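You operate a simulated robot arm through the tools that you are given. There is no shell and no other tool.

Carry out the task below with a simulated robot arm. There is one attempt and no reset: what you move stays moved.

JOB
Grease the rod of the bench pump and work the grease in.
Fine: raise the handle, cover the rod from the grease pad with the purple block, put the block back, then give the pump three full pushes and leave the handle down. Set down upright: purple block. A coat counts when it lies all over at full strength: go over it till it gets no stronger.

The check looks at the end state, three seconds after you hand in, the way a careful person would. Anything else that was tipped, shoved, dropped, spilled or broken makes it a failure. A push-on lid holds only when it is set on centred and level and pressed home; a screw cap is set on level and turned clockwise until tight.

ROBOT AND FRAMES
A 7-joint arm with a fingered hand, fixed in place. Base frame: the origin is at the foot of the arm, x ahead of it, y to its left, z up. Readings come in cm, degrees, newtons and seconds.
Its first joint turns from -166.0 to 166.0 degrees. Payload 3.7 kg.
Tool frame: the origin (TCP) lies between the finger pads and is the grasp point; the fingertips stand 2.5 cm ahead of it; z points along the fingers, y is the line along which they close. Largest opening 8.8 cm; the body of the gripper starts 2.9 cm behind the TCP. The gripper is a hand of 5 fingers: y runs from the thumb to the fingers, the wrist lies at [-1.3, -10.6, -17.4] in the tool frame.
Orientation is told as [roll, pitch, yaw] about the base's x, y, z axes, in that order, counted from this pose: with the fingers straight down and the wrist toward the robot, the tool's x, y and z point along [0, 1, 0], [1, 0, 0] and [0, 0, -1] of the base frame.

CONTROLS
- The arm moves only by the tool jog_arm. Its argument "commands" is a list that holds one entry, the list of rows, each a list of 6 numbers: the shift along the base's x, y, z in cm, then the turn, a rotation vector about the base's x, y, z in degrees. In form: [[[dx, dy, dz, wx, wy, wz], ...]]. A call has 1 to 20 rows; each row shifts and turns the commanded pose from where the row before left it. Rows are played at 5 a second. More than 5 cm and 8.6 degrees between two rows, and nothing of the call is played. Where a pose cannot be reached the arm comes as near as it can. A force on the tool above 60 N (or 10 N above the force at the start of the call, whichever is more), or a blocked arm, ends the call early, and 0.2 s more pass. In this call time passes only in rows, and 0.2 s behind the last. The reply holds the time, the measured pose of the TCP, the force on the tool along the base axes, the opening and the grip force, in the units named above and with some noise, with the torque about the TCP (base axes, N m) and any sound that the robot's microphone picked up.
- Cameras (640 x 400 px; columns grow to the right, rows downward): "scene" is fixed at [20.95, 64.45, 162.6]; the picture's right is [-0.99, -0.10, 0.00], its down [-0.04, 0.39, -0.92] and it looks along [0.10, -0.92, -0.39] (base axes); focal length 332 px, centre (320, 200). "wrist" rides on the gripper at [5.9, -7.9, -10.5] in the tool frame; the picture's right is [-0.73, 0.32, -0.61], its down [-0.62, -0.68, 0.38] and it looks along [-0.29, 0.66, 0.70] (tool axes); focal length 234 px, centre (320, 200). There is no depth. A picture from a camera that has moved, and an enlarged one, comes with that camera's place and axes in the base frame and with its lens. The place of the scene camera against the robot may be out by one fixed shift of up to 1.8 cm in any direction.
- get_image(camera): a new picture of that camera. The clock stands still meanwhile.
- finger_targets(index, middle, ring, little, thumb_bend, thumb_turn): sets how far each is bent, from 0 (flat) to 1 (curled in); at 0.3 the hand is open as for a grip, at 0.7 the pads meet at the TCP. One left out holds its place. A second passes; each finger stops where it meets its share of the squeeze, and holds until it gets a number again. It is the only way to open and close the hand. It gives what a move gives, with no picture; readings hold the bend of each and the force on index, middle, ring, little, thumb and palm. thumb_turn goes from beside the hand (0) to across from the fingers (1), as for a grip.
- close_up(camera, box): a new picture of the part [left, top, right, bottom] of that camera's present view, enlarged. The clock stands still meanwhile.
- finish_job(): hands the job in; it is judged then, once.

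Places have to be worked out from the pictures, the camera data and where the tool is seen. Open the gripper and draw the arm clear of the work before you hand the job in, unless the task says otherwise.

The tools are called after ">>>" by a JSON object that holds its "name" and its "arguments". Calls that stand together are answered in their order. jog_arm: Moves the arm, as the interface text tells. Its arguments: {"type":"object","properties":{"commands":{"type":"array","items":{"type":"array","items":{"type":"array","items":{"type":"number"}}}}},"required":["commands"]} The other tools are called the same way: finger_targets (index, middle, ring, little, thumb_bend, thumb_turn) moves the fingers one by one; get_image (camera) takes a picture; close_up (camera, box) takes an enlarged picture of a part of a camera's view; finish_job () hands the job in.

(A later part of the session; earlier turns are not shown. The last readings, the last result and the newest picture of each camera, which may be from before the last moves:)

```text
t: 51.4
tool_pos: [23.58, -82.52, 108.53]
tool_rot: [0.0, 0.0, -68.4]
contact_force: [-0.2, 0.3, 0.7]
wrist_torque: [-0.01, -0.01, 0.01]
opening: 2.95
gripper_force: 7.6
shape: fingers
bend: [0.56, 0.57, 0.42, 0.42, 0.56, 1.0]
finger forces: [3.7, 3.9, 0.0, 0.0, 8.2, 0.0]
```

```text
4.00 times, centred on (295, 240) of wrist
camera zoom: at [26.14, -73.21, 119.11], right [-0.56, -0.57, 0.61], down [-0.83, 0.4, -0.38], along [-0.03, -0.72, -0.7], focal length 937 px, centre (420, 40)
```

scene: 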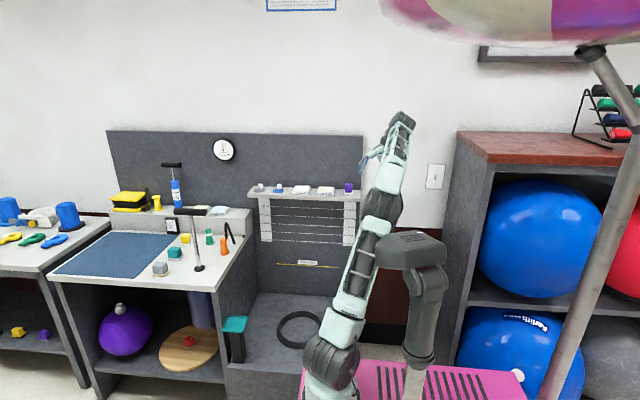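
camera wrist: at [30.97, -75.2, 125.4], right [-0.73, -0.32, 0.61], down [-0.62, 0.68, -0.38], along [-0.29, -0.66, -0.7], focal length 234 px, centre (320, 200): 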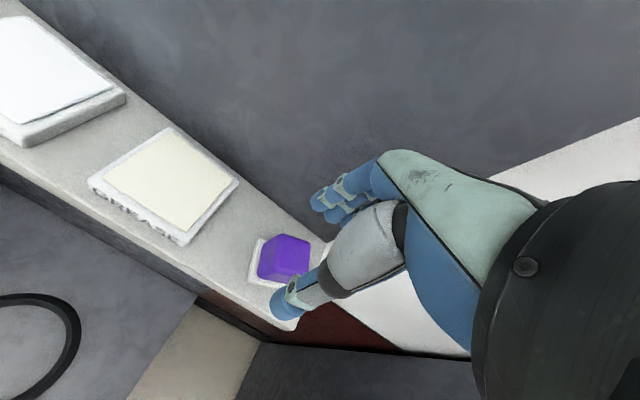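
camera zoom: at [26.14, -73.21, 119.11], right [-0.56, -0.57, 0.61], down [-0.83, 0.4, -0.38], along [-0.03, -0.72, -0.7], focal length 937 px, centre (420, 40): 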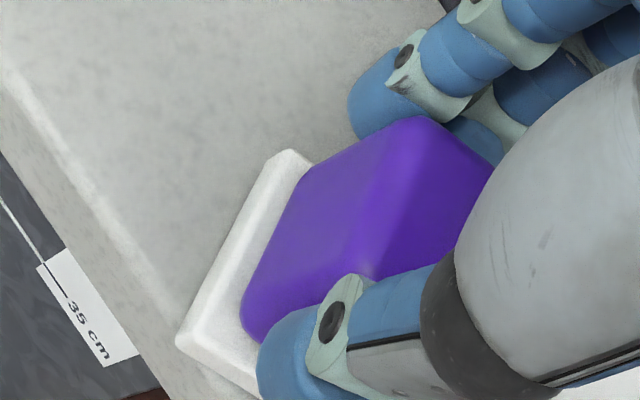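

Stable and square. I raise the squeeze again.

>>> {"name": "finger_targets", "arguments": {"index": 0.69, "middle": 0.69, "thumb_bend": 0.78, "thumb_turn": 1.0}}

>>> {"name": "close_up", "arguments": {"camera": "wrist", "box": [245, 190, 345, 290]}}

```text
t: 52.4
tool_pos: [23.51, -82.58, 108.45]
tool_rot: [-0.1, 0.0, -68.5]
contact_force: [-0.3, -1.0, 1.1]
wrist_torque: [-0.07, 0.0, 0.01]
opening: 2.89
gripper_force: 11.6
shape: fingers
bend: [0.59, 0.61, 0.42, 0.42, 0.55, 1.0]
finger forces: [5.6, 6.3, 0.0, 0.0, 11.3, 0.0]
```

```text
4.00 times, centred on (295, 240) of wrist
camera zoom: at [26.14, -73.22, 119.1], right [-0.56, -0.57, 0.61], down [-0.83, 0.4, -0.38], along [-0.03, -0.72, -0.7], focal length 937 px, centre (420, 40)
```

zoom: 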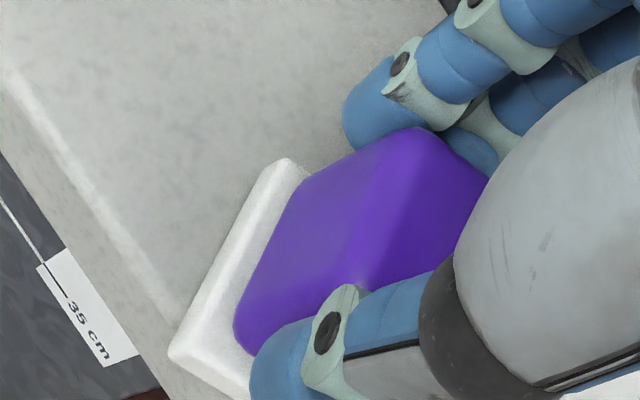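

Grip 11.6 N and the block is square in the hand. I lift it and check its attitude.

>>> {"name": "jog_arm", "arguments": {"commands": [[[0, 0, 0.5, 0, 0, 0], [0, 0, 1.5, 0, 0, 0], [0, 0, 2, 0, 0, 0]]]}}

>>> {"name": "close_up", "arguments": {"camera": "wrist", "box": [225, 170, 365, 310]}}

>>> {"name": "close_up", "arguments": {"camera": "scene", "box": [310, 140, 390, 210]}}

```text
t: 53.2
tool_pos: [23.57, -82.69, 112.57]
tool_rot: [-0.1, 0.0, -68.4]
contact_force: [0.5, 0.1, -0.6]
wrist_torque: [0.0, -0.02, 0.02]
opening: 2.91
gripper_force: 11.7
shape: fingers
bend: [0.59, 0.61, 0.42, 0.42, 0.55, 1.0]
finger forces: [5.5, 6.0, 0.0, 0.0, 11.6, 0.0]
```

```text
2.86 times, centred on (295, 240) of wrist
camera zoom: at [26.2, -73.2, 123.11], right [-0.56, -0.57, 0.61], down [-0.83, 0.4, -0.38], along [-0.03, -0.72, -0.7], focal length 669 px, centre (391, 86)
```

zoom: 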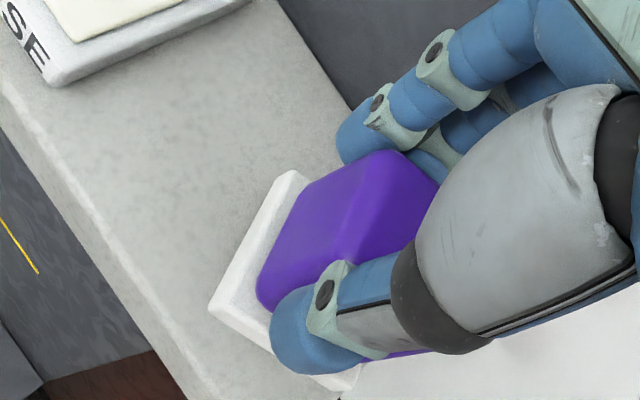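

```text
5.71 times, centred on (350, 175) of scene
camera zoom: at [20.95, 64.45, 162.6], right [-0.99, -0.1, 0.0], down [-0.04, 0.39, -0.92], along [0.1, -0.92, -0.39], focal length 1899 px, centre (149, 343)
```

zoom: 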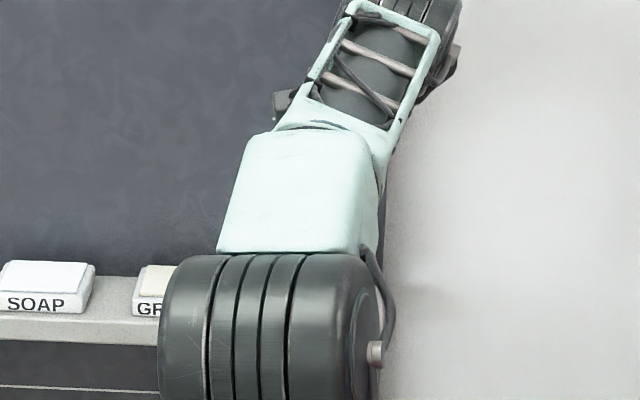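

The white pad faces squarely down, centred near tool (-0.2,-1.0). I tuck the idle ring and little fingers in, and carry the block over the grease pad at height, turning back to yaw ≈-88.

>>> {"name": "finger_targets", "arguments": {"ring": 0.52, "little": 0.52}}

>>> {"name": "jog_arm", "arguments": {"commands": [[[0, 0.5, 2, 0, 0, 0], [2.2, 0, 0.5, 0, 0, -4], [2.2, 0, 0, 0, 0, -4], [2.2, -0.5, 0, 0, 0, -4], [2.2, -0.9, 0, 0, 0, -4], [2.4, -0.9, 0, 0, 0, -3.6]]]}}

>>> {"name": "get_image", "arguments": {"camera": "wrist"}}

>>> {"name": "close_up", "arguments": {"camera": "scene", "box": [280, 130, 380, 210]}}

```text
t: 54.2
tool_pos: [23.54, -82.66, 112.61]
tool_rot: [0.0, -0.1, -68.4]
contact_force: [-0.1, 0.2, -0.9]
wrist_torque: [-0.01, 0.02, -0.08]
opening: 2.95
gripper_force: 10.9
shape: fingers
bend: [0.59, 0.61, 0.52, 0.52, 0.55, 1.0]
finger forces: [5.4, 5.9, 0.0, 0.0, 11.5, 0.1]
```

```text
t: 55.6
tool_pos: [34.74, -84.49, 114.98]
tool_rot: [-0.1, -0.1, -88.1]
contact_force: [-0.9, -0.5, 0.0]
wrist_torque: [-0.03, -0.02, 0.0]
opening: 2.92
gripper_force: 12.0
shape: fingers
bend: [0.59, 0.61, 0.52, 0.52, 0.55, 1.0]
finger forces: [5.4, 5.9, 0.1, 0.1, 11.5, 0.0]
```

```text
taken
camera wrist: at [40.39, -76.49, 125.6], right [-0.71, -0.35, 0.61], down [-0.65, 0.66, -0.38], along [-0.27, -0.67, -0.7], focal length 234 px, centre (320, 200)
```

wrist: 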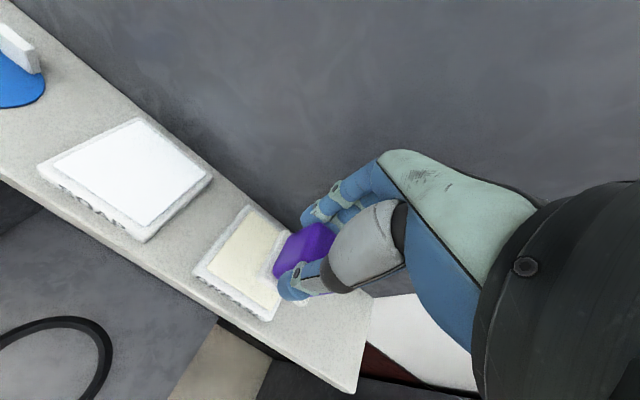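

```text
5.00 times, centred on (330, 170) of scene
camera zoom: at [20.95, 64.45, 162.6], right [-0.99, -0.1, 0.0], down [-0.04, 0.39, -0.92], along [0.1, -0.92, -0.39], focal length 1662 px, centre (270, 350)
```

zoom: 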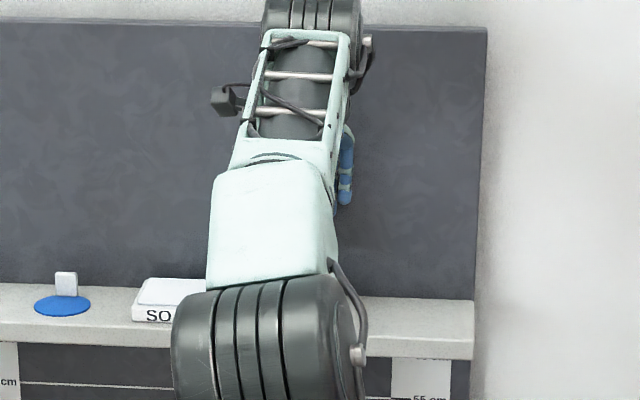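

I enlarge the wrist view to see where the plate lies over the grease pad.

>>> {"name": "close_up", "arguments": {"camera": "wrist", "box": [180, 180, 340, 330]}}

```text
2.67 times, centred on (260, 255) of wrist
camera zoom: at [40.39, -76.49, 125.6], right [-0.71, -0.35, 0.61], down [-0.65, 0.66, -0.38], along [-0.27, -0.67, -0.7], focal length 624 px, centre (480, 53)
```

zoom: 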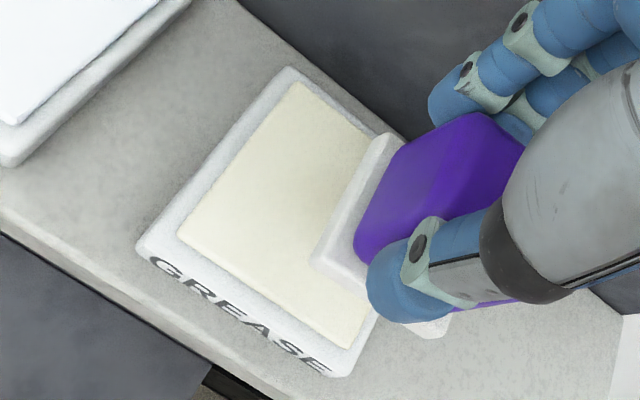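

Felt spans x 31.9–38.3, y -82.2…-88.4, top near z≈105.5; the plate is centred at about (34.4,-83.5). I shift (+0.5,-0.7) and lower toward the felt.

>>> {"name": "jog_arm", "arguments": {"commands": [[[0.5, -0.7, 0, 0, 0, 0], [0, 0, -1.5, 0, 0, 0], [0, 0, -1.2, 0, 0, 0], [0, 0, -0.8, 0, 0, 0]]]}}

>>> {"name": "close_up", "arguments": {"camera": "wrist", "box": [180, 180, 340, 330]}}

```text
t: 56.6
tool_pos: [35.14, -85.16, 111.51]
tool_rot: [0.0, 0.1, -88.0]
contact_force: [-0.3, -0.5, -0.2]
wrist_torque: [0.03, 0.02, 0.03]
opening: 2.89
gripper_force: 11.7
shape: fingers
bend: [0.59, 0.61, 0.52, 0.52, 0.55, 1.0]
finger forces: [5.4, 5.9, 0.1, 0.0, 11.4, 0.0]
```

```text
2.67 times, centred on (260, 255) of wrist
camera zoom: at [40.84, -77.16, 122.19], right [-0.71, -0.35, 0.61], down [-0.65, 0.66, -0.38], along [-0.27, -0.67, -0.7], focal length 624 px, centre (480, 53)
```

zoom: 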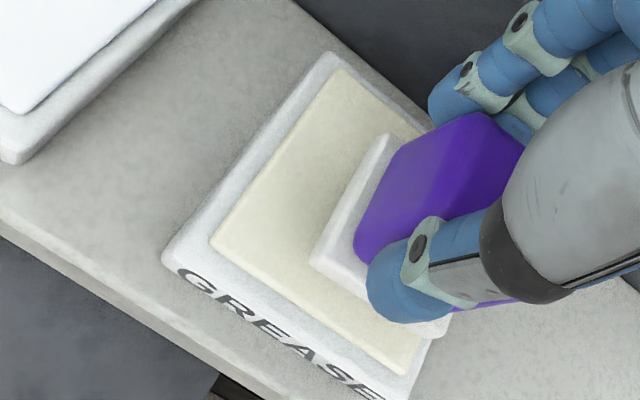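

The plate hovers just above the felt. I lower in small steps until I feel contact.

>>> {"name": "jog_arm", "arguments": {"commands": [[[0, 0, -0.4, 0, 0, 0], [0, 0, -0.3, 0, 0, 0], [0, 0, -0.3, 0, 0, 0]]]}}

>>> {"name": "jog_arm", "arguments": {"commands": [[[0, 0, -0.25, 0, 0, 0]]]}}

```text
t: 57.4
tool_pos: [35.14, -85.25, 110.55]
tool_rot: [0.1, 0.0, -88.1]
contact_force: [-0.2, 0.3, -0.2]
wrist_torque: [-0.02, -0.03, -0.03]
opening: 2.9
gripper_force: 11.1
shape: fingers
bend: [0.59, 0.61, 0.52, 0.52, 0.55, 1.0]
finger forces: [5.4, 5.9, 0.0, 0.1, 11.5, 0.1]
```

```text
t: 57.8
tool_pos: [35.15, -85.01, 110.41]
tool_rot: [0.1, 0.0, -88.1]
contact_force: [0.6, -1.0, 7.0]
wrist_torque: [-0.03, 0.02, -0.01]
opening: 2.89
gripper_force: 13.0
shape: fingers
bend: [0.59, 0.61, 0.52, 0.52, 0.55, 1.0]
finger forces: [6.0, 6.6, 0.0, 0.1, 12.2, 0.1]
```

Contact at 7 N. I rub gently back and forth on the felt to load the pad.

>>> {"name": "jog_arm", "arguments": {"commands": [[[0.4, 0, 0.05, 0, 0, 0], [0.4, 0, 0, 0, 0, 0], [-0.5, 0, 0, 0, 0, 0], [-0.5, 0, 0, 0, 0, 0], [-0.4, -0.3, 0, 0, 0, 0], [0.3, -0.3, 0, 0, 0, 0], [0.3, 0.3, 0, 0, 0, 0], [0, 0.3, 0, 0, 0, 0]]]}}

>>> {"name": "jog_arm", "arguments": {"commands": [[[0, 0, 1.5, 0, 0, 0], [0, 0, 3, 0, 0, 0]]]}}

>>> {"name": "close_up", "arguments": {"camera": "wrist", "box": [180, 180, 340, 330]}}

>>> {"name": "close_up", "arguments": {"camera": "scene", "box": [280, 130, 380, 210]}}

```text
t: 59.6
tool_pos: [35.22, -85.03, 110.37]
tool_rot: [0.0, 0.0, -88.0]
contact_force: [-0.1, -2.9, 10.0]
wrist_torque: [-0.09, 0.0, 0.01]
opening: 2.92
gripper_force: 13.2
shape: fingers
bend: [0.6, 0.61, 0.52, 0.52, 0.56, 1.0]
finger forces: [6.7, 7.5, 0.1, 0.0, 11.8, 0.0]
```

```text
t: 60.2
tool_pos: [35.24, -85.13, 114.71]
tool_rot: [0.0, 0.1, -88.0]
contact_force: [-0.6, 0.7, -1.2]
wrist_torque: [0.02, 0.02, -0.01]
opening: 2.91
gripper_force: 11.2
shape: fingers
bend: [0.6, 0.61, 0.52, 0.52, 0.56, 1.0]
finger forces: [5.6, 5.5, 0.0, 0.0, 11.2, 0.0]
```

```text
2.67 times, centred on (260, 255) of wrist
camera zoom: at [40.92, -77.15, 125.36], right [-0.71, -0.35, 0.61], down [-0.65, 0.66, -0.38], along [-0.27, -0.67, -0.7], focal length 624 px, centre (480, 53)
```

zoom: 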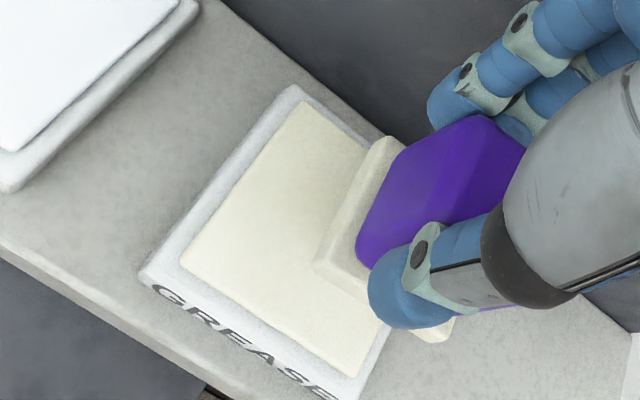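

```text
5.00 times, centred on (330, 170) of scene
camera zoom: at [20.95, 64.45, 162.6], right [-0.99, -0.1, 0.0], down [-0.04, 0.39, -0.92], along [0.1, -0.92, -0.39], focal length 1662 px, centre (270, 350)
```

zoom: 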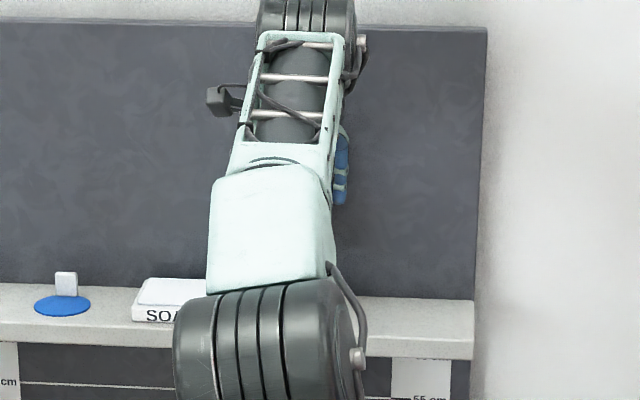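

The plate has turned cream: it is loaded with grease. Now I carry it away from the shelf and round to the front of the pump, turning the hand toward yaw 0 on the way.

>>> {"name": "jog_arm", "arguments": {"commands": [[[1, 3.8, 0.6, 0, 0, 0], [1, 3.8, 0.6, 0, 0, 0], [1, 3.8, 0.6, 0, 0, 0], [1, 3.8, 0.6, 0, 0, 5], [1, 3.8, 0.6, 0, 0, 5], [3.6, 3.1, 0, 0, 0, 6], [3.6, 3.1, 0, 0, 0, 6], [3.6, 3.1, 0, 0, 0, 6], [3.6, 3.1, 0, 0, 0, 6], [3.6, 3.1, -0.5, 0, 0, 6], [3.6, 3.1, -0.5, 0, 0, 6], [3.6, 3.1, -0.5, 0, 0, 6], [3.6, 3.1, -0.5, 0, 0, 6], [3.6, 3.1, -0.5, 0, 0, 6], [3.6, 3.1, -0.5, 0, 0, 6]]]}}

>>> {"name": "get_image", "arguments": {"camera": "wrist"}}

>>> {"name": "get_image", "arguments": {"camera": "scene"}}

```text
t: 63.4
tool_pos: [76.24, -35.1, 114.88]
tool_rot: [0.0, 0.1, -17.9]
contact_force: [0.5, 0.7, 0.0]
wrist_torque: [0.02, -0.01, 0.03]
opening: 2.91
gripper_force: 11.3
shape: fingers
bend: [0.6, 0.61, 0.52, 0.52, 0.56, 1.0]
finger forces: [5.4, 5.6, 0.1, 0.1, 11.0, 0.0]
```

```text
taken
camera wrist: at [70.68, -27.15, 125.47], right [0.08, -0.79, 0.61], down [-0.84, -0.38, -0.38], along [0.54, -0.48, -0.7], focal length 234 px, centre (320, 200)
```

wrist: 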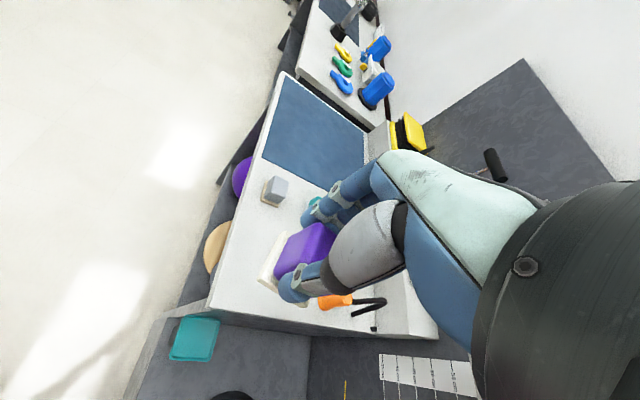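

```text
taken
```

scene: 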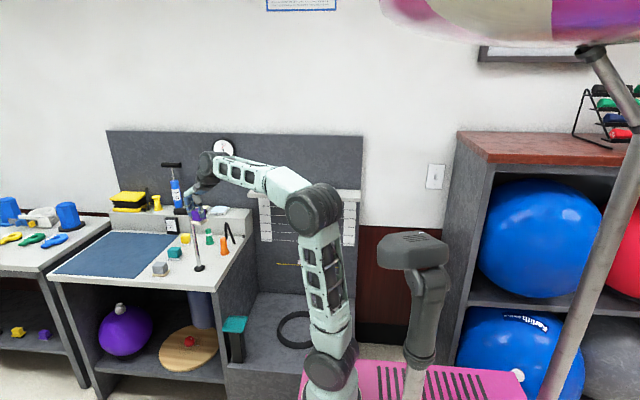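

Now I bring yaw to 0 and then tip the hand about the x axis by -90° so the grease plate faces the rod (-y), staying in front of the pump.

>>> {"name": "jog_arm", "arguments": {"commands": [[[0.5, 0, 0, 0, 0, 6], [0.5, 0, 0, 0, 0, 6], [0.5, 0, 0, 0, 0, 6], [0.7, 0.2, -1, -8.2, 0, 0], [0.7, 0.2, -1, -8.2, 0, 0], [0.7, 0.2, -1, -8.2, 0, 0], [0.7, 0.2, -1, -8.2, 0, 0], [0.7, 0.2, -1, -8.2, 0, 0], [0.7, 0, -1, -8.2, 0, 0]]]}}

>>> {"name": "get_image", "arguments": {"camera": "scene"}}

>>> {"name": "get_image", "arguments": {"camera": "wrist"}}

```text
t: 65.4
tool_pos: [82.0, -34.14, 108.79]
tool_rot: [-49.2, 0.0, 0.0]
contact_force: [1.0, -1.5, -0.9]
wrist_torque: [0.02, 0.0, 0.0]
opening: 2.91
gripper_force: 10.9
shape: fingers
bend: [0.6, 0.61, 0.52, 0.52, 0.56, 1.0]
finger forces: [5.4, 5.3, 0.1, 0.0, 11.0, 0.0]
```

```text
taken
```

scene: 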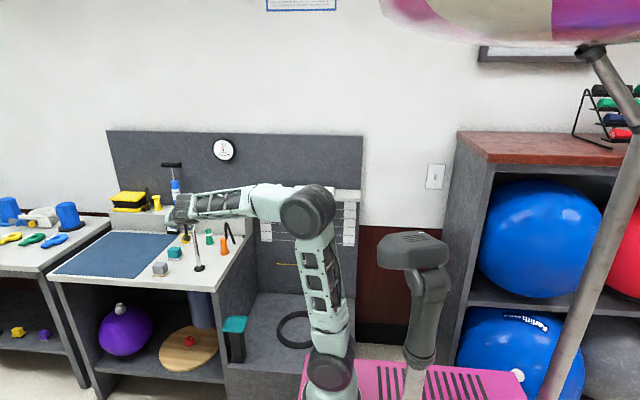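

```text
taken
camera wrist: at [74.09, -22.4, 111.31], right [0.32, -0.01, 0.95], down [-0.68, -0.7, 0.22], along [0.66, -0.72, -0.23], focal length 234 px, centre (320, 200)
```

wrist: 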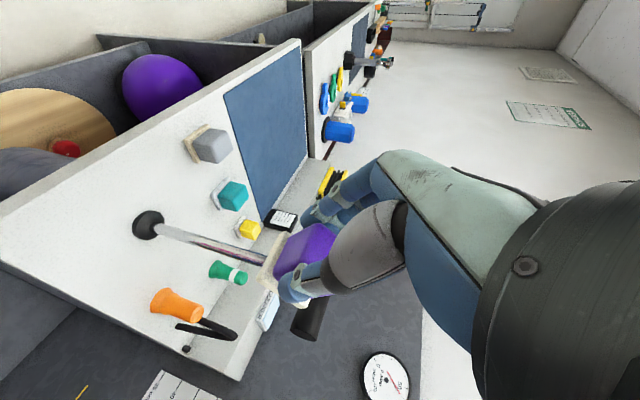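

Half way there without trouble. I complete the tip to -90° and move to x≈86 at z≈100, still well in front of the rod.

>>> {"name": "jog_arm", "arguments": {"commands": [[[0.8, 0.2, -1.6, -8.2, 0, 0], [0.8, 0.2, -1.6, -8.2, 0, 0], [0.8, 0.2, -1.6, -8.2, 0, 0], [0.8, 0, -1.6, -8.2, 0, 0], [0.8, 0, -1.6, -8.0, 0, 0]]]}}

>>> {"name": "get_image", "arguments": {"camera": "wrist"}}

>>> {"name": "close_up", "arguments": {"camera": "scene", "box": [140, 150, 340, 290]}}

```text
t: 66.6
tool_pos: [85.91, -33.56, 100.65]
tool_rot: [-90.1, -0.1, 0.1]
contact_force: [1.1, -0.5, -0.1]
wrist_torque: [0.03, -0.01, -0.02]
opening: 2.91
gripper_force: 10.9
shape: fingers
bend: [0.6, 0.62, 0.52, 0.52, 0.56, 1.0]
finger forces: [5.3, 5.4, 0.1, 0.0, 11.0, 0.0]
```

```text
taken
camera wrist: at [78.13, -23.1, 95.06], right [0.32, 0.61, 0.73], down [-0.68, -0.38, 0.62], along [0.66, -0.7, 0.29], focal length 234 px, centre (320, 200)
```

wrist: 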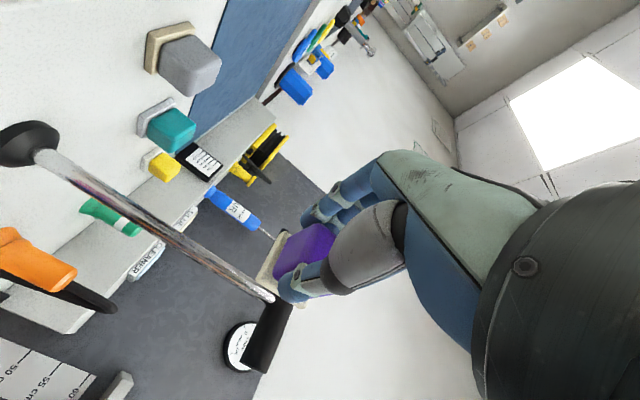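

```text
2.86 times, centred on (240, 220) of scene
camera zoom: at [20.95, 64.45, 162.6], right [-0.99, -0.1, 0.0], down [-0.04, 0.39, -0.92], along [0.1, -0.92, -0.39], focal length 949 px, centre (549, 143)
```

zoom: 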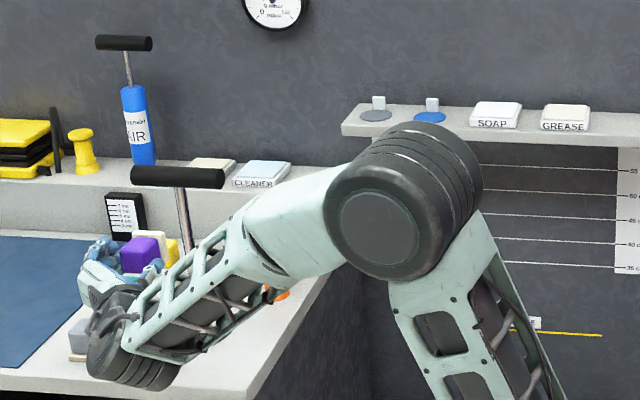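

The plate now faces the rod squarely; rod is at x≈86.2. I shift to align the plate centre with the rod and close in.

>>> {"name": "jog_arm", "arguments": {"commands": [[[1.2, -3, -0.3, 0, 0, 0], [0, -3, 0, 0, 0, 0], [0, -1.5, 0, 0, 0, 0]]]}}

>>> {"name": "close_up", "arguments": {"camera": "wrist", "box": [160, 180, 340, 340]}}

>>> {"name": "close_up", "arguments": {"camera": "scene", "box": [150, 180, 250, 290]}}

```text
t: 67.4
tool_pos: [87.3, -41.1, 100.51]
tool_rot: [-90.0, 0.0, -0.1]
contact_force: [0.3, 0.0, -1.2]
wrist_torque: [0.0, -0.01, 0.02]
opening: 2.9
gripper_force: 11.2
shape: fingers
bend: [0.6, 0.62, 0.52, 0.52, 0.56, 1.0]
finger forces: [5.4, 5.5, 0.0, 0.0, 11.0, 0.0]
```

```text
2.50 times, centred on (250, 260) of wrist
camera zoom: at [79.3, -30.63, 94.75], right [0.32, 0.61, 0.73], down [-0.68, -0.38, 0.62], along [0.66, -0.7, 0.29], focal length 585 px, centre (495, 50)
```

zoom: 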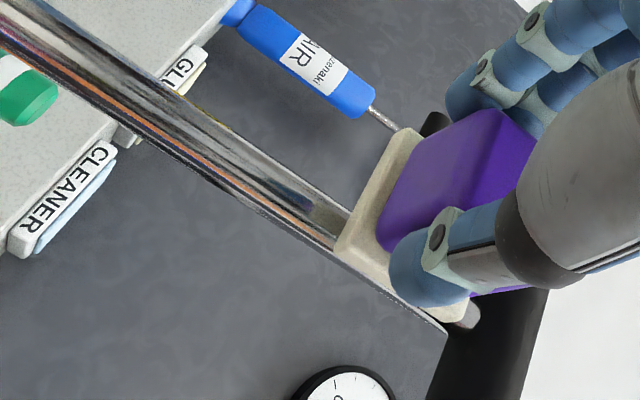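

```text
3.64 times, centred on (200, 235) of scene
camera zoom: at [20.95, 64.45, 162.6], right [-0.99, -0.1, 0.0], down [-0.04, 0.39, -0.92], along [0.1, -0.92, -0.39], focal length 1208 px, centre (756, 73)
```

zoom: 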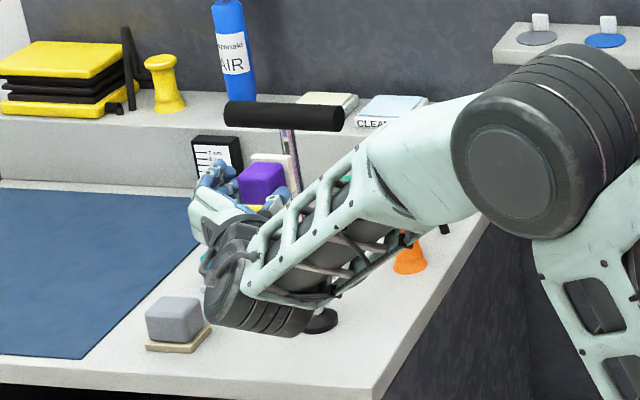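

Aligned within half a centimetre. I close in with small steps until the plate touches the rod.

>>> {"name": "jog_arm", "arguments": {"commands": [[[0, -0.6, 0, 0, 0, 0], [0, -0.5, 0, 0, 0, 0], [0, -0.4, 0, 0, 0, 0]]]}}

>>> {"name": "close_up", "arguments": {"camera": "wrist", "box": [160, 180, 340, 340]}}

```text
t: 68.2
tool_pos: [87.22, -42.58, 100.53]
tool_rot: [-90.0, 0.0, -0.1]
contact_force: [-0.2, -0.5, -0.4]
wrist_torque: [0.02, -0.01, -0.03]
opening: 2.87
gripper_force: 10.9
shape: fingers
bend: [0.6, 0.62, 0.52, 0.52, 0.56, 1.0]
finger forces: [5.4, 5.4, 0.0, 0.0, 11.0, 0.0]
```

```text
2.50 times, centred on (250, 260) of wrist
camera zoom: at [79.32, -32.18, 94.77], right [0.32, 0.61, 0.73], down [-0.68, -0.38, 0.62], along [0.66, -0.7, 0.29], focal length 585 px, centre (495, 50)
```

zoom: 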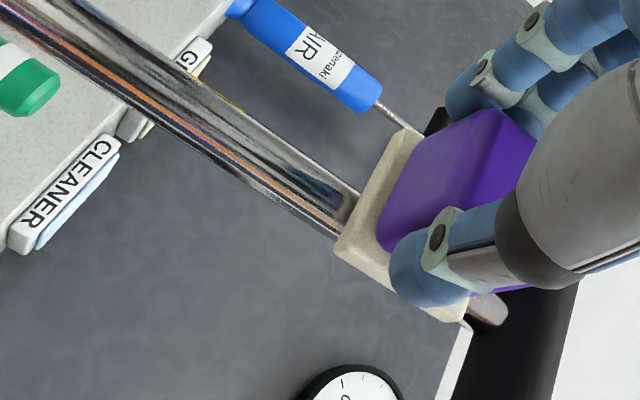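

Still just clear, and the rod lies centred behind the plate. I continue in fine steps.

>>> {"name": "jog_arm", "arguments": {"commands": [[[0, -0.3, 0, 0, 0, 0], [0, -0.2, 0, 0, 0, 0]]]}}

>>> {"name": "jog_arm", "arguments": {"commands": [[[0, -0.2, 0, 0, 0, 0]]]}}

```text
t: 68.8
tool_pos: [87.29, -42.94, 100.46]
tool_rot: [-90.0, 0.0, 0.0]
contact_force: [-0.3, 9.8, -1.6]
wrist_torque: [0.02, 0.0, -0.12]
opening: 2.88
gripper_force: 11.3
shape: fingers
bend: [0.6, 0.62, 0.52, 0.52, 0.56, 1.0]
finger forces: [5.4, 5.7, 0.0, 0.1, 11.6, 0.0]
```

```text
t: 69.2
tool_pos: [87.37, -43.09, 100.59]
tool_rot: [-90.0, 0.0, 0.1]
contact_force: [3.6, 14.2, -2.2]
wrist_torque: [0.06, 0.02, 0.04]
opening: 2.89
gripper_force: 12.2
shape: fingers
bend: [0.6, 0.62, 0.52, 0.52, 0.56, 1.0]
finger forces: [6.4, 7.1, 0.1, 0.0, 10.8, 0.0]
```

Contact at about 10–14 N. I ease off slightly and stroke up toward the handle, then look.

>>> {"name": "jog_arm", "arguments": {"commands": [[[0, 0.15, 0.3, 0, 0, 0], [0, 0, 0.5, 0, 0, 0], [0, 0, 0.5, 0, 0, 0], [0, 0, 0.5, 0, 0, 0]]]}}

>>> {"name": "close_up", "arguments": {"camera": "wrist", "box": [160, 180, 340, 340]}}

>>> {"name": "close_up", "arguments": {"camera": "scene", "box": [150, 170, 250, 290]}}

```text
t: 70.2
tool_pos: [87.19, -43.15, 102.39]
tool_rot: [-90.0, 0.0, -0.1]
contact_force: [0.8, 9.2, -2.0]
wrist_torque: [0.07, -0.03, -0.02]
opening: 2.93
gripper_force: 11.6
shape: fingers
bend: [0.6, 0.62, 0.52, 0.52, 0.56, 1.0]
finger forces: [6.1, 5.6, 0.0, 0.1, 11.6, 0.1]
```

```text
2.50 times, centred on (250, 260) of wrist
camera zoom: at [79.35, -32.72, 96.6], right [0.32, 0.61, 0.72], down [-0.68, -0.38, 0.62], along [0.66, -0.7, 0.29], focal length 585 px, centre (495, 50)
```

zoom: 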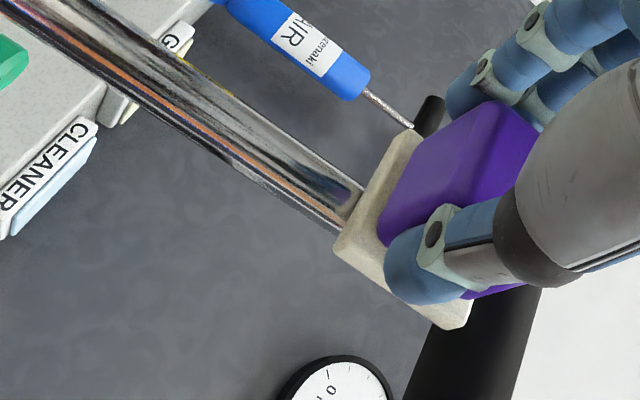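

```text
3.33 times, centred on (200, 230) of scene
camera zoom: at [20.95, 64.45, 162.6], right [-0.99, -0.1, 0.0], down [-0.04, 0.39, -0.92], along [0.1, -0.92, -0.39], focal length 1108 px, centre (720, 100)
```

zoom: 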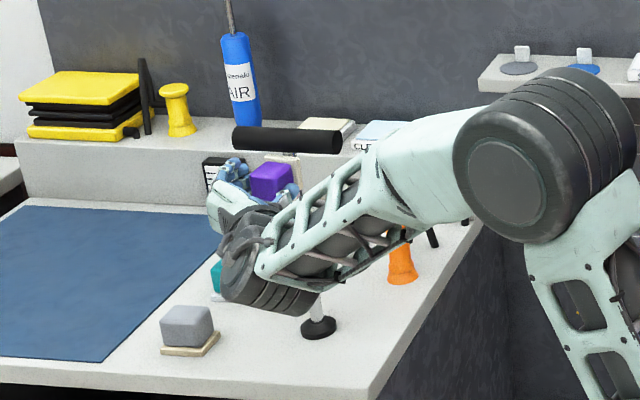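

Smooth contact. I go the last bit up to the handle's underside, then stroke downward a few centimetres and look at the rod above.

>>> {"name": "jog_arm", "arguments": {"commands": [[[0, 0, 0.4, 0, 0, 0], [0, 0, 0.4, 0, 0, 0]]]}}

>>> {"name": "jog_arm", "arguments": {"commands": [[[0, 0, -0.6, 0, 0, 0], [0, 0, -0.6, 0, 0, 0], [0, 0, -0.6, 0, 0, 0], [0, 0, -0.6, 0, 0, 0], [0, 0, -0.6, 0, 0, 0], [0, 0, -0.6, 0, 0, 0], [0, 0, -0.6, 0, 0, 0], [0, 0, -0.6, 0, 0, 0], [0, 0, -0.6, 0, 0, 0]]]}}

>>> {"name": "close_up", "arguments": {"camera": "wrist", "box": [160, 180, 340, 340]}}

>>> {"name": "close_up", "arguments": {"camera": "scene", "box": [150, 170, 250, 290]}}

```text
t: 70.8
tool_pos: [87.15, -43.07, 103.08]
tool_rot: [-90.0, 0.1, 0.0]
contact_force: [-1.6, 11.7, -10.1]
wrist_torque: [0.26, 0.03, -0.21]
opening: 2.89
gripper_force: 11.3
shape: fingers
bend: [0.6, 0.62, 0.52, 0.52, 0.56, 0.99]
finger forces: [4.9, 5.3, 0.0, 0.0, 13.1, 0.1]
```

```text
t: 72.8
tool_pos: [87.16, -43.09, 97.79]
tool_rot: [-90.0, 0.1, 0.1]
contact_force: [0.4, 2.2, 0.4]
wrist_torque: [-0.04, -0.01, 0.02]
opening: 2.93
gripper_force: 11.2
shape: fingers
bend: [0.6, 0.62, 0.52, 0.52, 0.56, 1.0]
finger forces: [5.5, 6.4, 0.1, 0.1, 11.6, 0.0]
```

```text
2.50 times, centred on (250, 260) of wrist
camera zoom: at [79.33, -32.68, 91.96], right [0.32, 0.61, 0.73], down [-0.68, -0.38, 0.62], along [0.66, -0.7, 0.29], focal length 585 px, centre (495, 50)
```

zoom: 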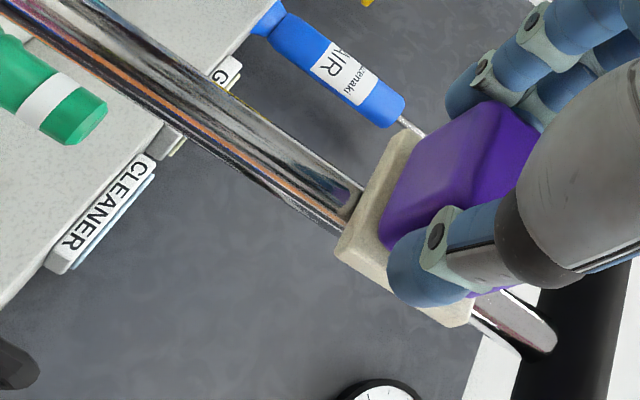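

```text
3.33 times, centred on (200, 230) of scene
camera zoom: at [20.95, 64.45, 162.6], right [-0.99, -0.1, 0.0], down [-0.04, 0.39, -0.92], along [0.1, -0.92, -0.39], focal length 1108 px, centre (720, 100)
```

zoom: 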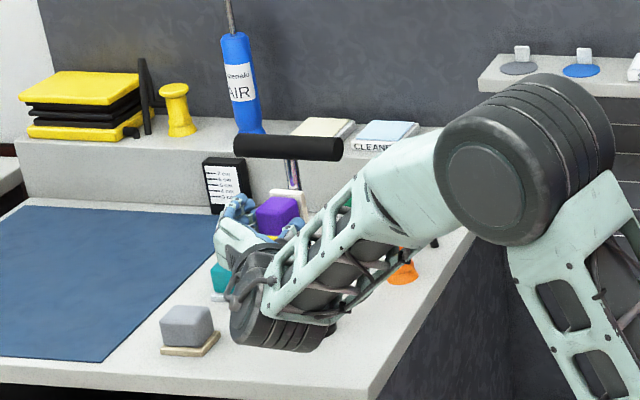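

I zoom in on the rod section between the plate and the handle to see whether a coat shows.

>>> {"name": "close_up", "arguments": {"camera": "wrist", "box": [290, 270, 400, 340]}}

>>> {"name": "close_up", "arguments": {"camera": "scene", "box": [170, 200, 220, 240]}}

>>> {"name": "close_up", "arguments": {"camera": "wrist", "box": [100, 130, 320, 290]}}

```text
5.71 times, centred on (345, 305) of wrist
camera zoom: at [79.33, -32.68, 91.96], right [0.32, 0.61, 0.73], down [-0.68, -0.38, 0.62], along [0.66, -0.7, 0.29], focal length 1338 px, centre (177, -400)
```

zoom: 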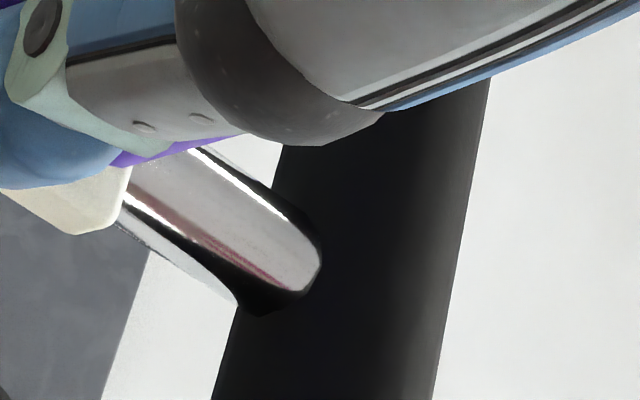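

```text
10.00 times, centred on (195, 220) of scene
camera zoom: at [20.95, 64.45, 162.6], right [-0.99, -0.1, 0.0], down [-0.04, 0.39, -0.92], along [0.1, -0.92, -0.39], focal length 3323 px, centre (1570, 0)
```

zoom: 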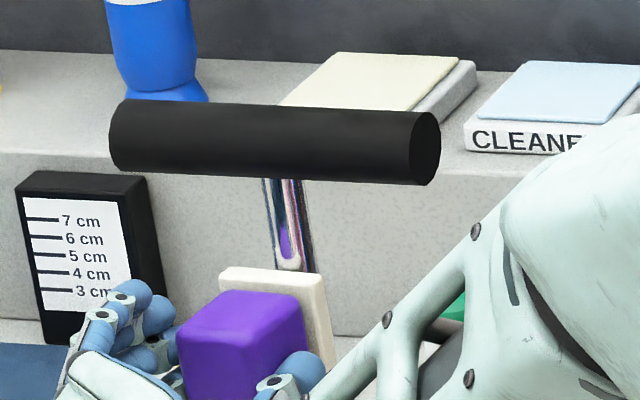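

```text
2.50 times, centred on (210, 210) of wrist
camera zoom: at [79.33, -32.68, 91.96], right [0.32, 0.61, 0.73], down [-0.68, -0.38, 0.62], along [0.66, -0.7, 0.29], focal length 585 px, centre (595, 175)
```

zoom: 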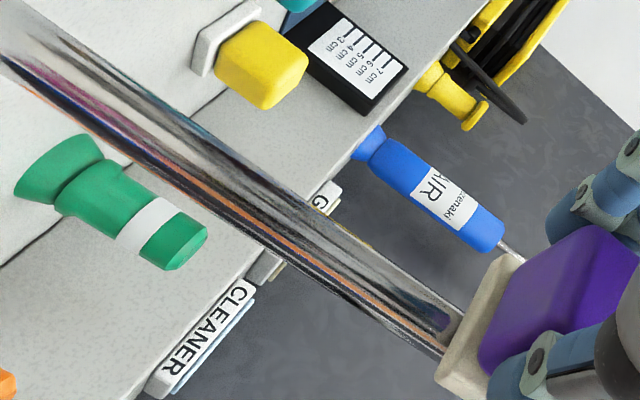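

No obvious coat yet; contact has dropped to 2 N. I press in a little more and stroke downward along the rod.

>>> {"name": "jog_arm", "arguments": {"commands": [[[0, -0.2, -0.2, 0, 0, 0], [0, 0, -0.6, 0, 0, 0], [0, 0, -0.6, 0, 0, 0], [0, 0, -0.6, 0, 0, 0], [0, 0, -0.6, 0, 0, 0], [0, 0, -0.6, 0, 0, 0], [0, 0, -0.6, 0, 0, 0], [0, 0, -0.6, 0, 0, 0]]]}}

>>> {"name": "close_up", "arguments": {"camera": "wrist", "box": [100, 130, 320, 290]}}

>>> {"name": "close_up", "arguments": {"camera": "scene", "box": [165, 200, 225, 250]}}

```text
t: 74.6
tool_pos: [87.2, -43.28, 93.33]
tool_rot: [-90.0, 0.0, 0.0]
contact_force: [0.8, 11.4, -0.4]
wrist_torque: [-0.03, -0.01, -0.1]
opening: 2.9
gripper_force: 12.0
shape: fingers
bend: [0.6, 0.62, 0.52, 0.52, 0.56, 1.0]
finger forces: [5.5, 6.5, 0.0, 0.0, 12.4, 0.1]
```

```text
2.50 times, centred on (210, 210) of wrist
camera zoom: at [79.36, -32.8, 87.56], right [0.32, 0.61, 0.73], down [-0.68, -0.38, 0.62], along [0.66, -0.7, 0.29], focal length 585 px, centre (595, 175)
```

zoom: 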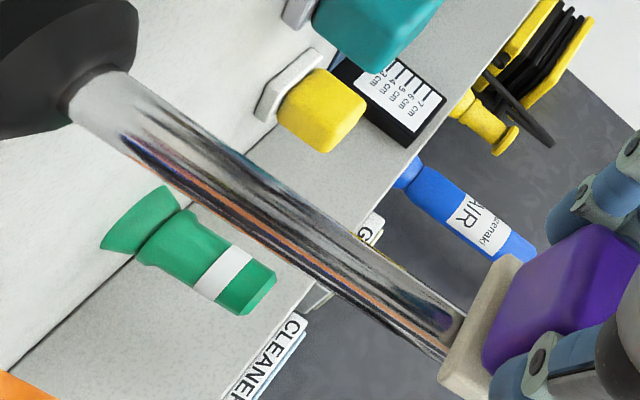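

```text
8.00 times, centred on (195, 225) of scene
camera zoom: at [20.95, 64.45, 162.6], right [-0.99, -0.1, 0.0], down [-0.04, 0.39, -0.92], along [0.1, -0.92, -0.39], focal length 2658 px, centre (1320, 0)
```

zoom: 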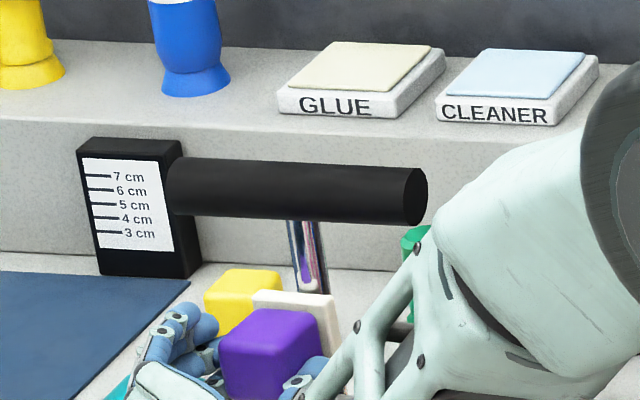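

Continuing the downward stroke to the bottom of the rod, watching for flange contact.

>>> {"name": "jog_arm", "arguments": {"commands": [[[0, 0, -0.7, 0, 0, 0], [0, 0, -0.7, 0, 0, 0], [0, 0, -0.7, 0, 0, 0], [0, 0, -0.7, 0, 0, 0], [0, 0, -0.7, 0, 0, 0], [0, 0, -0.7, 0, 0, 0], [0, 0, -0.7, 0, 0, 0], [0, 0, -0.5, 0, 0, 0], [0, 0, -0.5, 0, 0, 0]]]}}

>>> {"name": "close_up", "arguments": {"camera": "wrist", "box": [100, 130, 320, 290]}}

>>> {"name": "close_up", "arguments": {"camera": "scene", "box": [150, 180, 250, 280]}}

```text
t: 76.6
tool_pos: [87.18, -43.32, 87.41]
tool_rot: [-90.0, 0.0, 0.0]
contact_force: [1.7, 12.0, -0.7]
wrist_torque: [-0.01, 0.0, -0.06]
opening: 2.87
gripper_force: 12.5
shape: fingers
bend: [0.6, 0.62, 0.52, 0.52, 0.56, 1.0]
finger forces: [6.0, 6.6, 0.1, 0.1, 11.8, 0.2]
```

```text
2.50 times, centred on (210, 210) of wrist
camera zoom: at [79.32, -32.82, 81.66], right [0.32, 0.61, 0.73], down [-0.68, -0.38, 0.62], along [0.66, -0.7, 0.29], focal length 585 px, centre (595, 175)
```

zoom: 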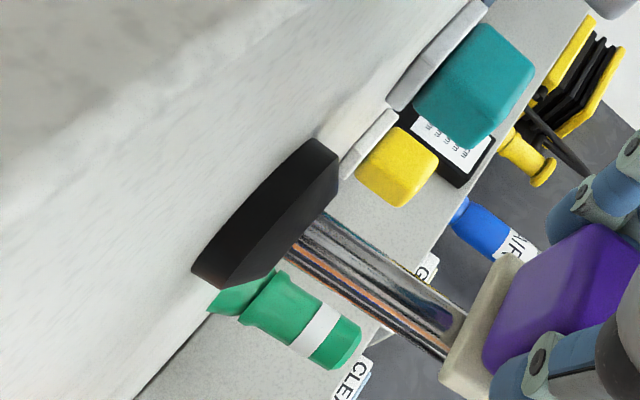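

```text
4.00 times, centred on (200, 230) of scene
camera zoom: at [20.95, 64.45, 162.6], right [-0.99, -0.1, 0.0], down [-0.04, 0.39, -0.92], along [0.1, -0.92, -0.39], focal length 1329 px, centre (800, 80)
```

zoom: 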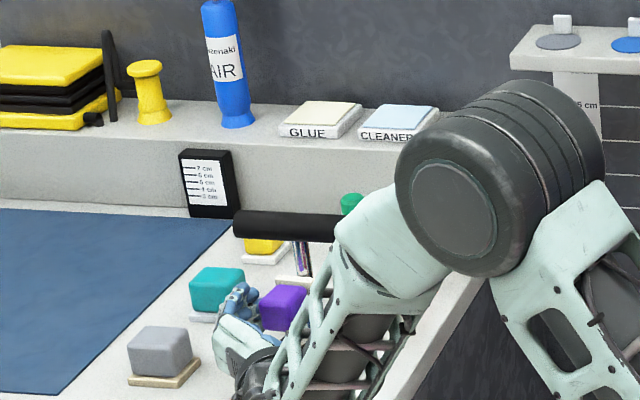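

Important: the handle has been dragged down with the plate by friction (handle now near z≈96). Downstrokes with pressure don't work, but upstrokes will run against the top stop, so I stroke up with this contact to bring it back.

>>> {"name": "jog_arm", "arguments": {"commands": [[[0, 0, 0.7, 0, 0, 0], [0, 0, 0.7, 0, 0, 0], [0, 0, 0.7, 0, 0, 0], [0, 0, 0.7, 0, 0, 0], [0, 0, 0.7, 0, 0, 0], [0, 0, 0.7, 0, 0, 0]]]}}

>>> {"name": "close_up", "arguments": {"camera": "scene", "box": [150, 180, 250, 280]}}

>>> {"name": "close_up", "arguments": {"camera": "wrist", "box": [160, 130, 380, 340]}}

```text
t: 78.0
tool_pos: [87.23, -43.35, 91.65]
tool_rot: [-90.0, 0.0, 0.1]
contact_force: [1.1, 11.4, -6.5]
wrist_torque: [0.12, -0.02, -0.09]
opening: 2.9
gripper_force: 12.0
shape: fingers
bend: [0.6, 0.62, 0.52, 0.52, 0.56, 1.0]
finger forces: [6.0, 5.5, 0.1, 0.0, 11.6, 0.0]
```

```text
4.00 times, centred on (200, 230) of scene
camera zoom: at [20.95, 64.45, 162.6], right [-0.99, -0.1, 0.0], down [-0.04, 0.39, -0.92], along [0.1, -0.92, -0.39], focal length 1329 px, centre (800, 80)
```

zoom: 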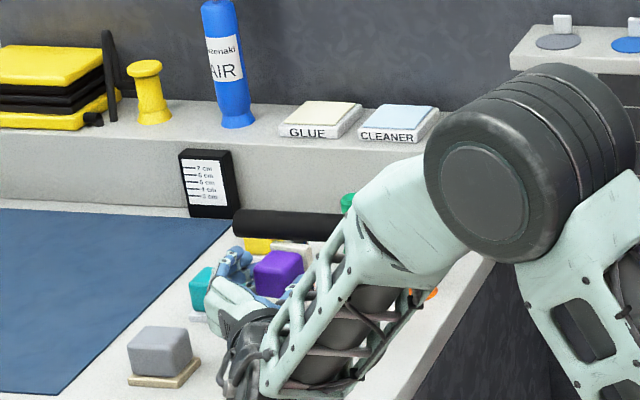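

```text
1.90 times, centred on (270, 235) of wrist
camera zoom: at [79.32, -32.83, 85.87], right [0.32, 0.61, 0.73], down [-0.68, -0.38, 0.62], along [0.66, -0.7, 0.29], focal length 446 px, centre (415, 133)
```

zoom: 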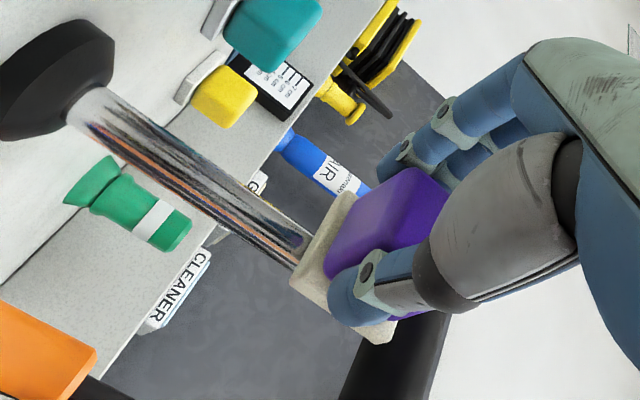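

The upstroke slid without lifting the handle. I'll back off the rod and lift the handle from underneath with the (upper) little-finger side of the hand, beside the rod.

>>> {"name": "jog_arm", "arguments": {"commands": [[[0, 2, 0, 0, 0, 0], [0, 3, -0.5, 0, 0, 0], [-3.3, 0, -1, 0, 0, 0], [-3.3, 0, -1, 0, 0, 0]]]}}

>>> {"name": "get_image", "arguments": {"camera": "wrist"}}

>>> {"name": "close_up", "arguments": {"camera": "scene", "box": [140, 180, 260, 290]}}

```text
t: 79.0
tool_pos: [80.42, -38.44, 89.15]
tool_rot: [-90.1, 0.0, 0.0]
contact_force: [0.8, 0.4, -0.7]
wrist_torque: [0.01, 0.01, 0.02]
opening: 2.92
gripper_force: 11.0
shape: fingers
bend: [0.6, 0.62, 0.52, 0.52, 0.56, 1.0]
finger forces: [5.8, 5.3, 0.0, 0.1, 11.3, 0.1]
```

```text
taken
camera wrist: at [72.62, -27.87, 83.35], right [0.32, 0.61, 0.72], down [-0.68, -0.38, 0.62], along [0.66, -0.7, 0.29], focal length 234 px, centre (320, 200)
```

wrist: 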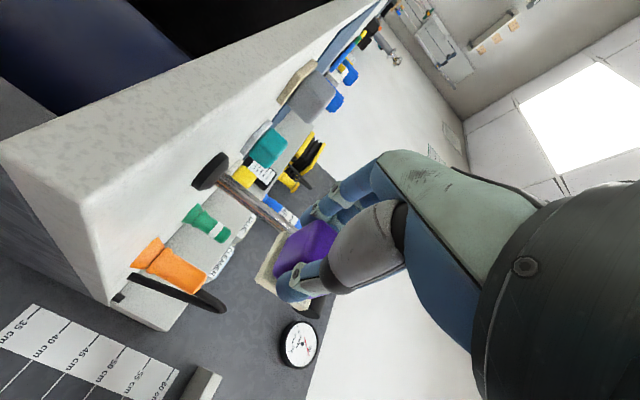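

```text
3.64 times, centred on (200, 235) of scene
camera zoom: at [20.95, 64.45, 162.6], right [-0.99, -0.1, 0.0], down [-0.04, 0.39, -0.92], along [0.1, -0.92, -0.39], focal length 1208 px, centre (756, 73)
```

zoom: 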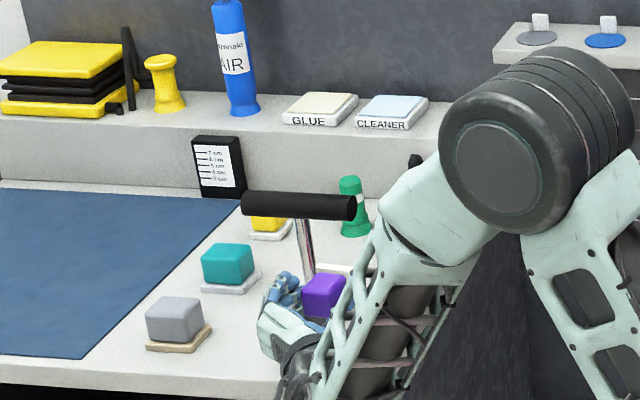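

I take this chance to inspect the visible rod surface for grease.

>>> {"name": "close_up", "arguments": {"camera": "scene", "box": [180, 225, 220, 265]}}

>>> {"name": "close_up", "arguments": {"camera": "wrist", "box": [190, 140, 310, 240]}}

```text
10.00 times, centred on (200, 245) of scene
camera zoom: at [20.95, 64.45, 162.6], right [-0.99, -0.1, 0.0], down [-0.04, 0.39, -0.92], along [0.1, -0.92, -0.39], focal length 3323 px, centre (1520, -250)
```

zoom: 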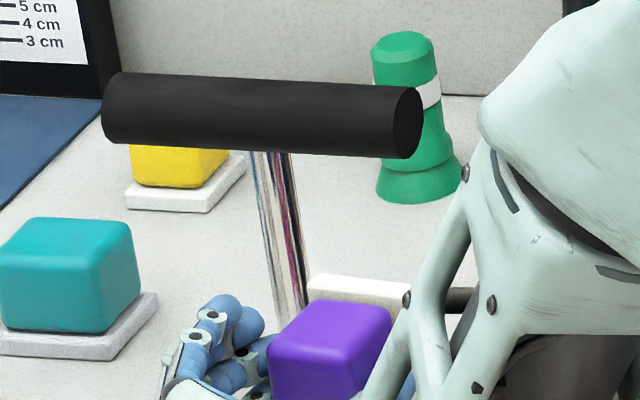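

```text
4.00 times, centred on (250, 190) of wrist
camera zoom: at [72.62, -27.87, 83.35], right [0.32, 0.61, 0.72], down [-0.68, -0.38, 0.62], along [0.66, -0.7, 0.29], focal length 937 px, centre (600, 240)
```

zoom: 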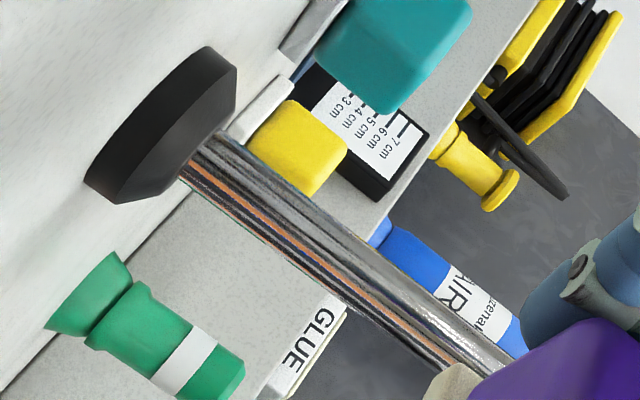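

The rod still looks bright. First I restore the handle: slide the hand under its near half, then lift with the little-finger side.

>>> {"name": "jog_arm", "arguments": {"commands": [[[0, -3.5, -0.5, 0, 0, 0], [0, -3.5, 0, 0, 0, 0], [0, -3.5, 0, 0, 0, 0]]]}}

>>> {"name": "get_image", "arguments": {"camera": "wrist"}}

>>> {"name": "close_up", "arguments": {"camera": "scene", "box": [140, 180, 260, 290]}}

```text
t: 79.8
tool_pos: [80.43, -48.78, 88.66]
tool_rot: [-90.0, 0.0, 0.0]
contact_force: [1.3, 0.0, -0.9]
wrist_torque: [0.06, 0.05, -0.02]
opening: 2.91
gripper_force: 11.0
shape: fingers
bend: [0.6, 0.62, 0.52, 0.52, 0.56, 1.0]
finger forces: [5.9, 5.3, 0.1, 0.0, 11.2, 0.1]
```

```text
taken
camera wrist: at [72.64, -38.36, 82.82], right [0.32, 0.61, 0.73], down [-0.68, -0.38, 0.62], along [0.66, -0.7, 0.29], focal length 234 px, centre (320, 200)
```

wrist: 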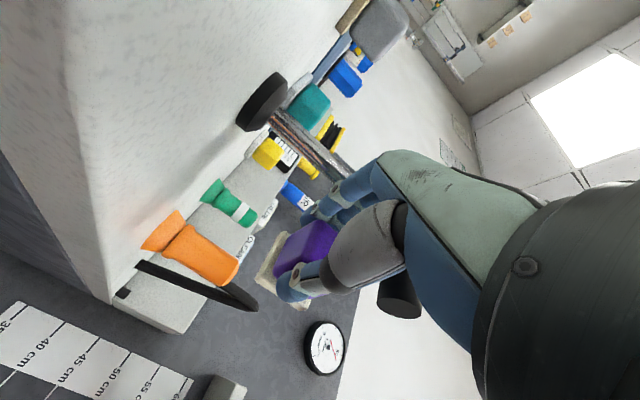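

```text
3.64 times, centred on (200, 235) of scene
camera zoom: at [20.95, 64.45, 162.6], right [-0.99, -0.1, 0.0], down [-0.04, 0.39, -0.92], along [0.1, -0.92, -0.39], focal length 1208 px, centre (756, 73)
```

zoom: 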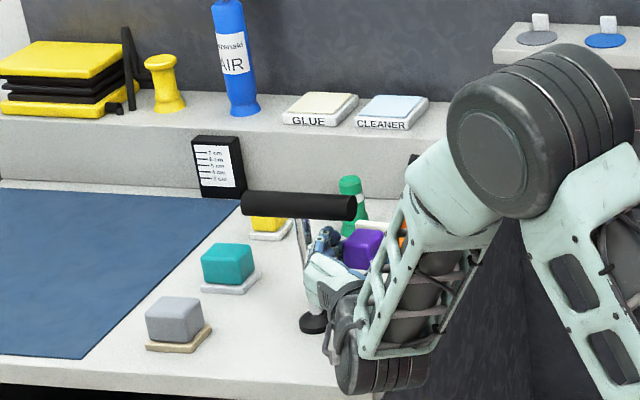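

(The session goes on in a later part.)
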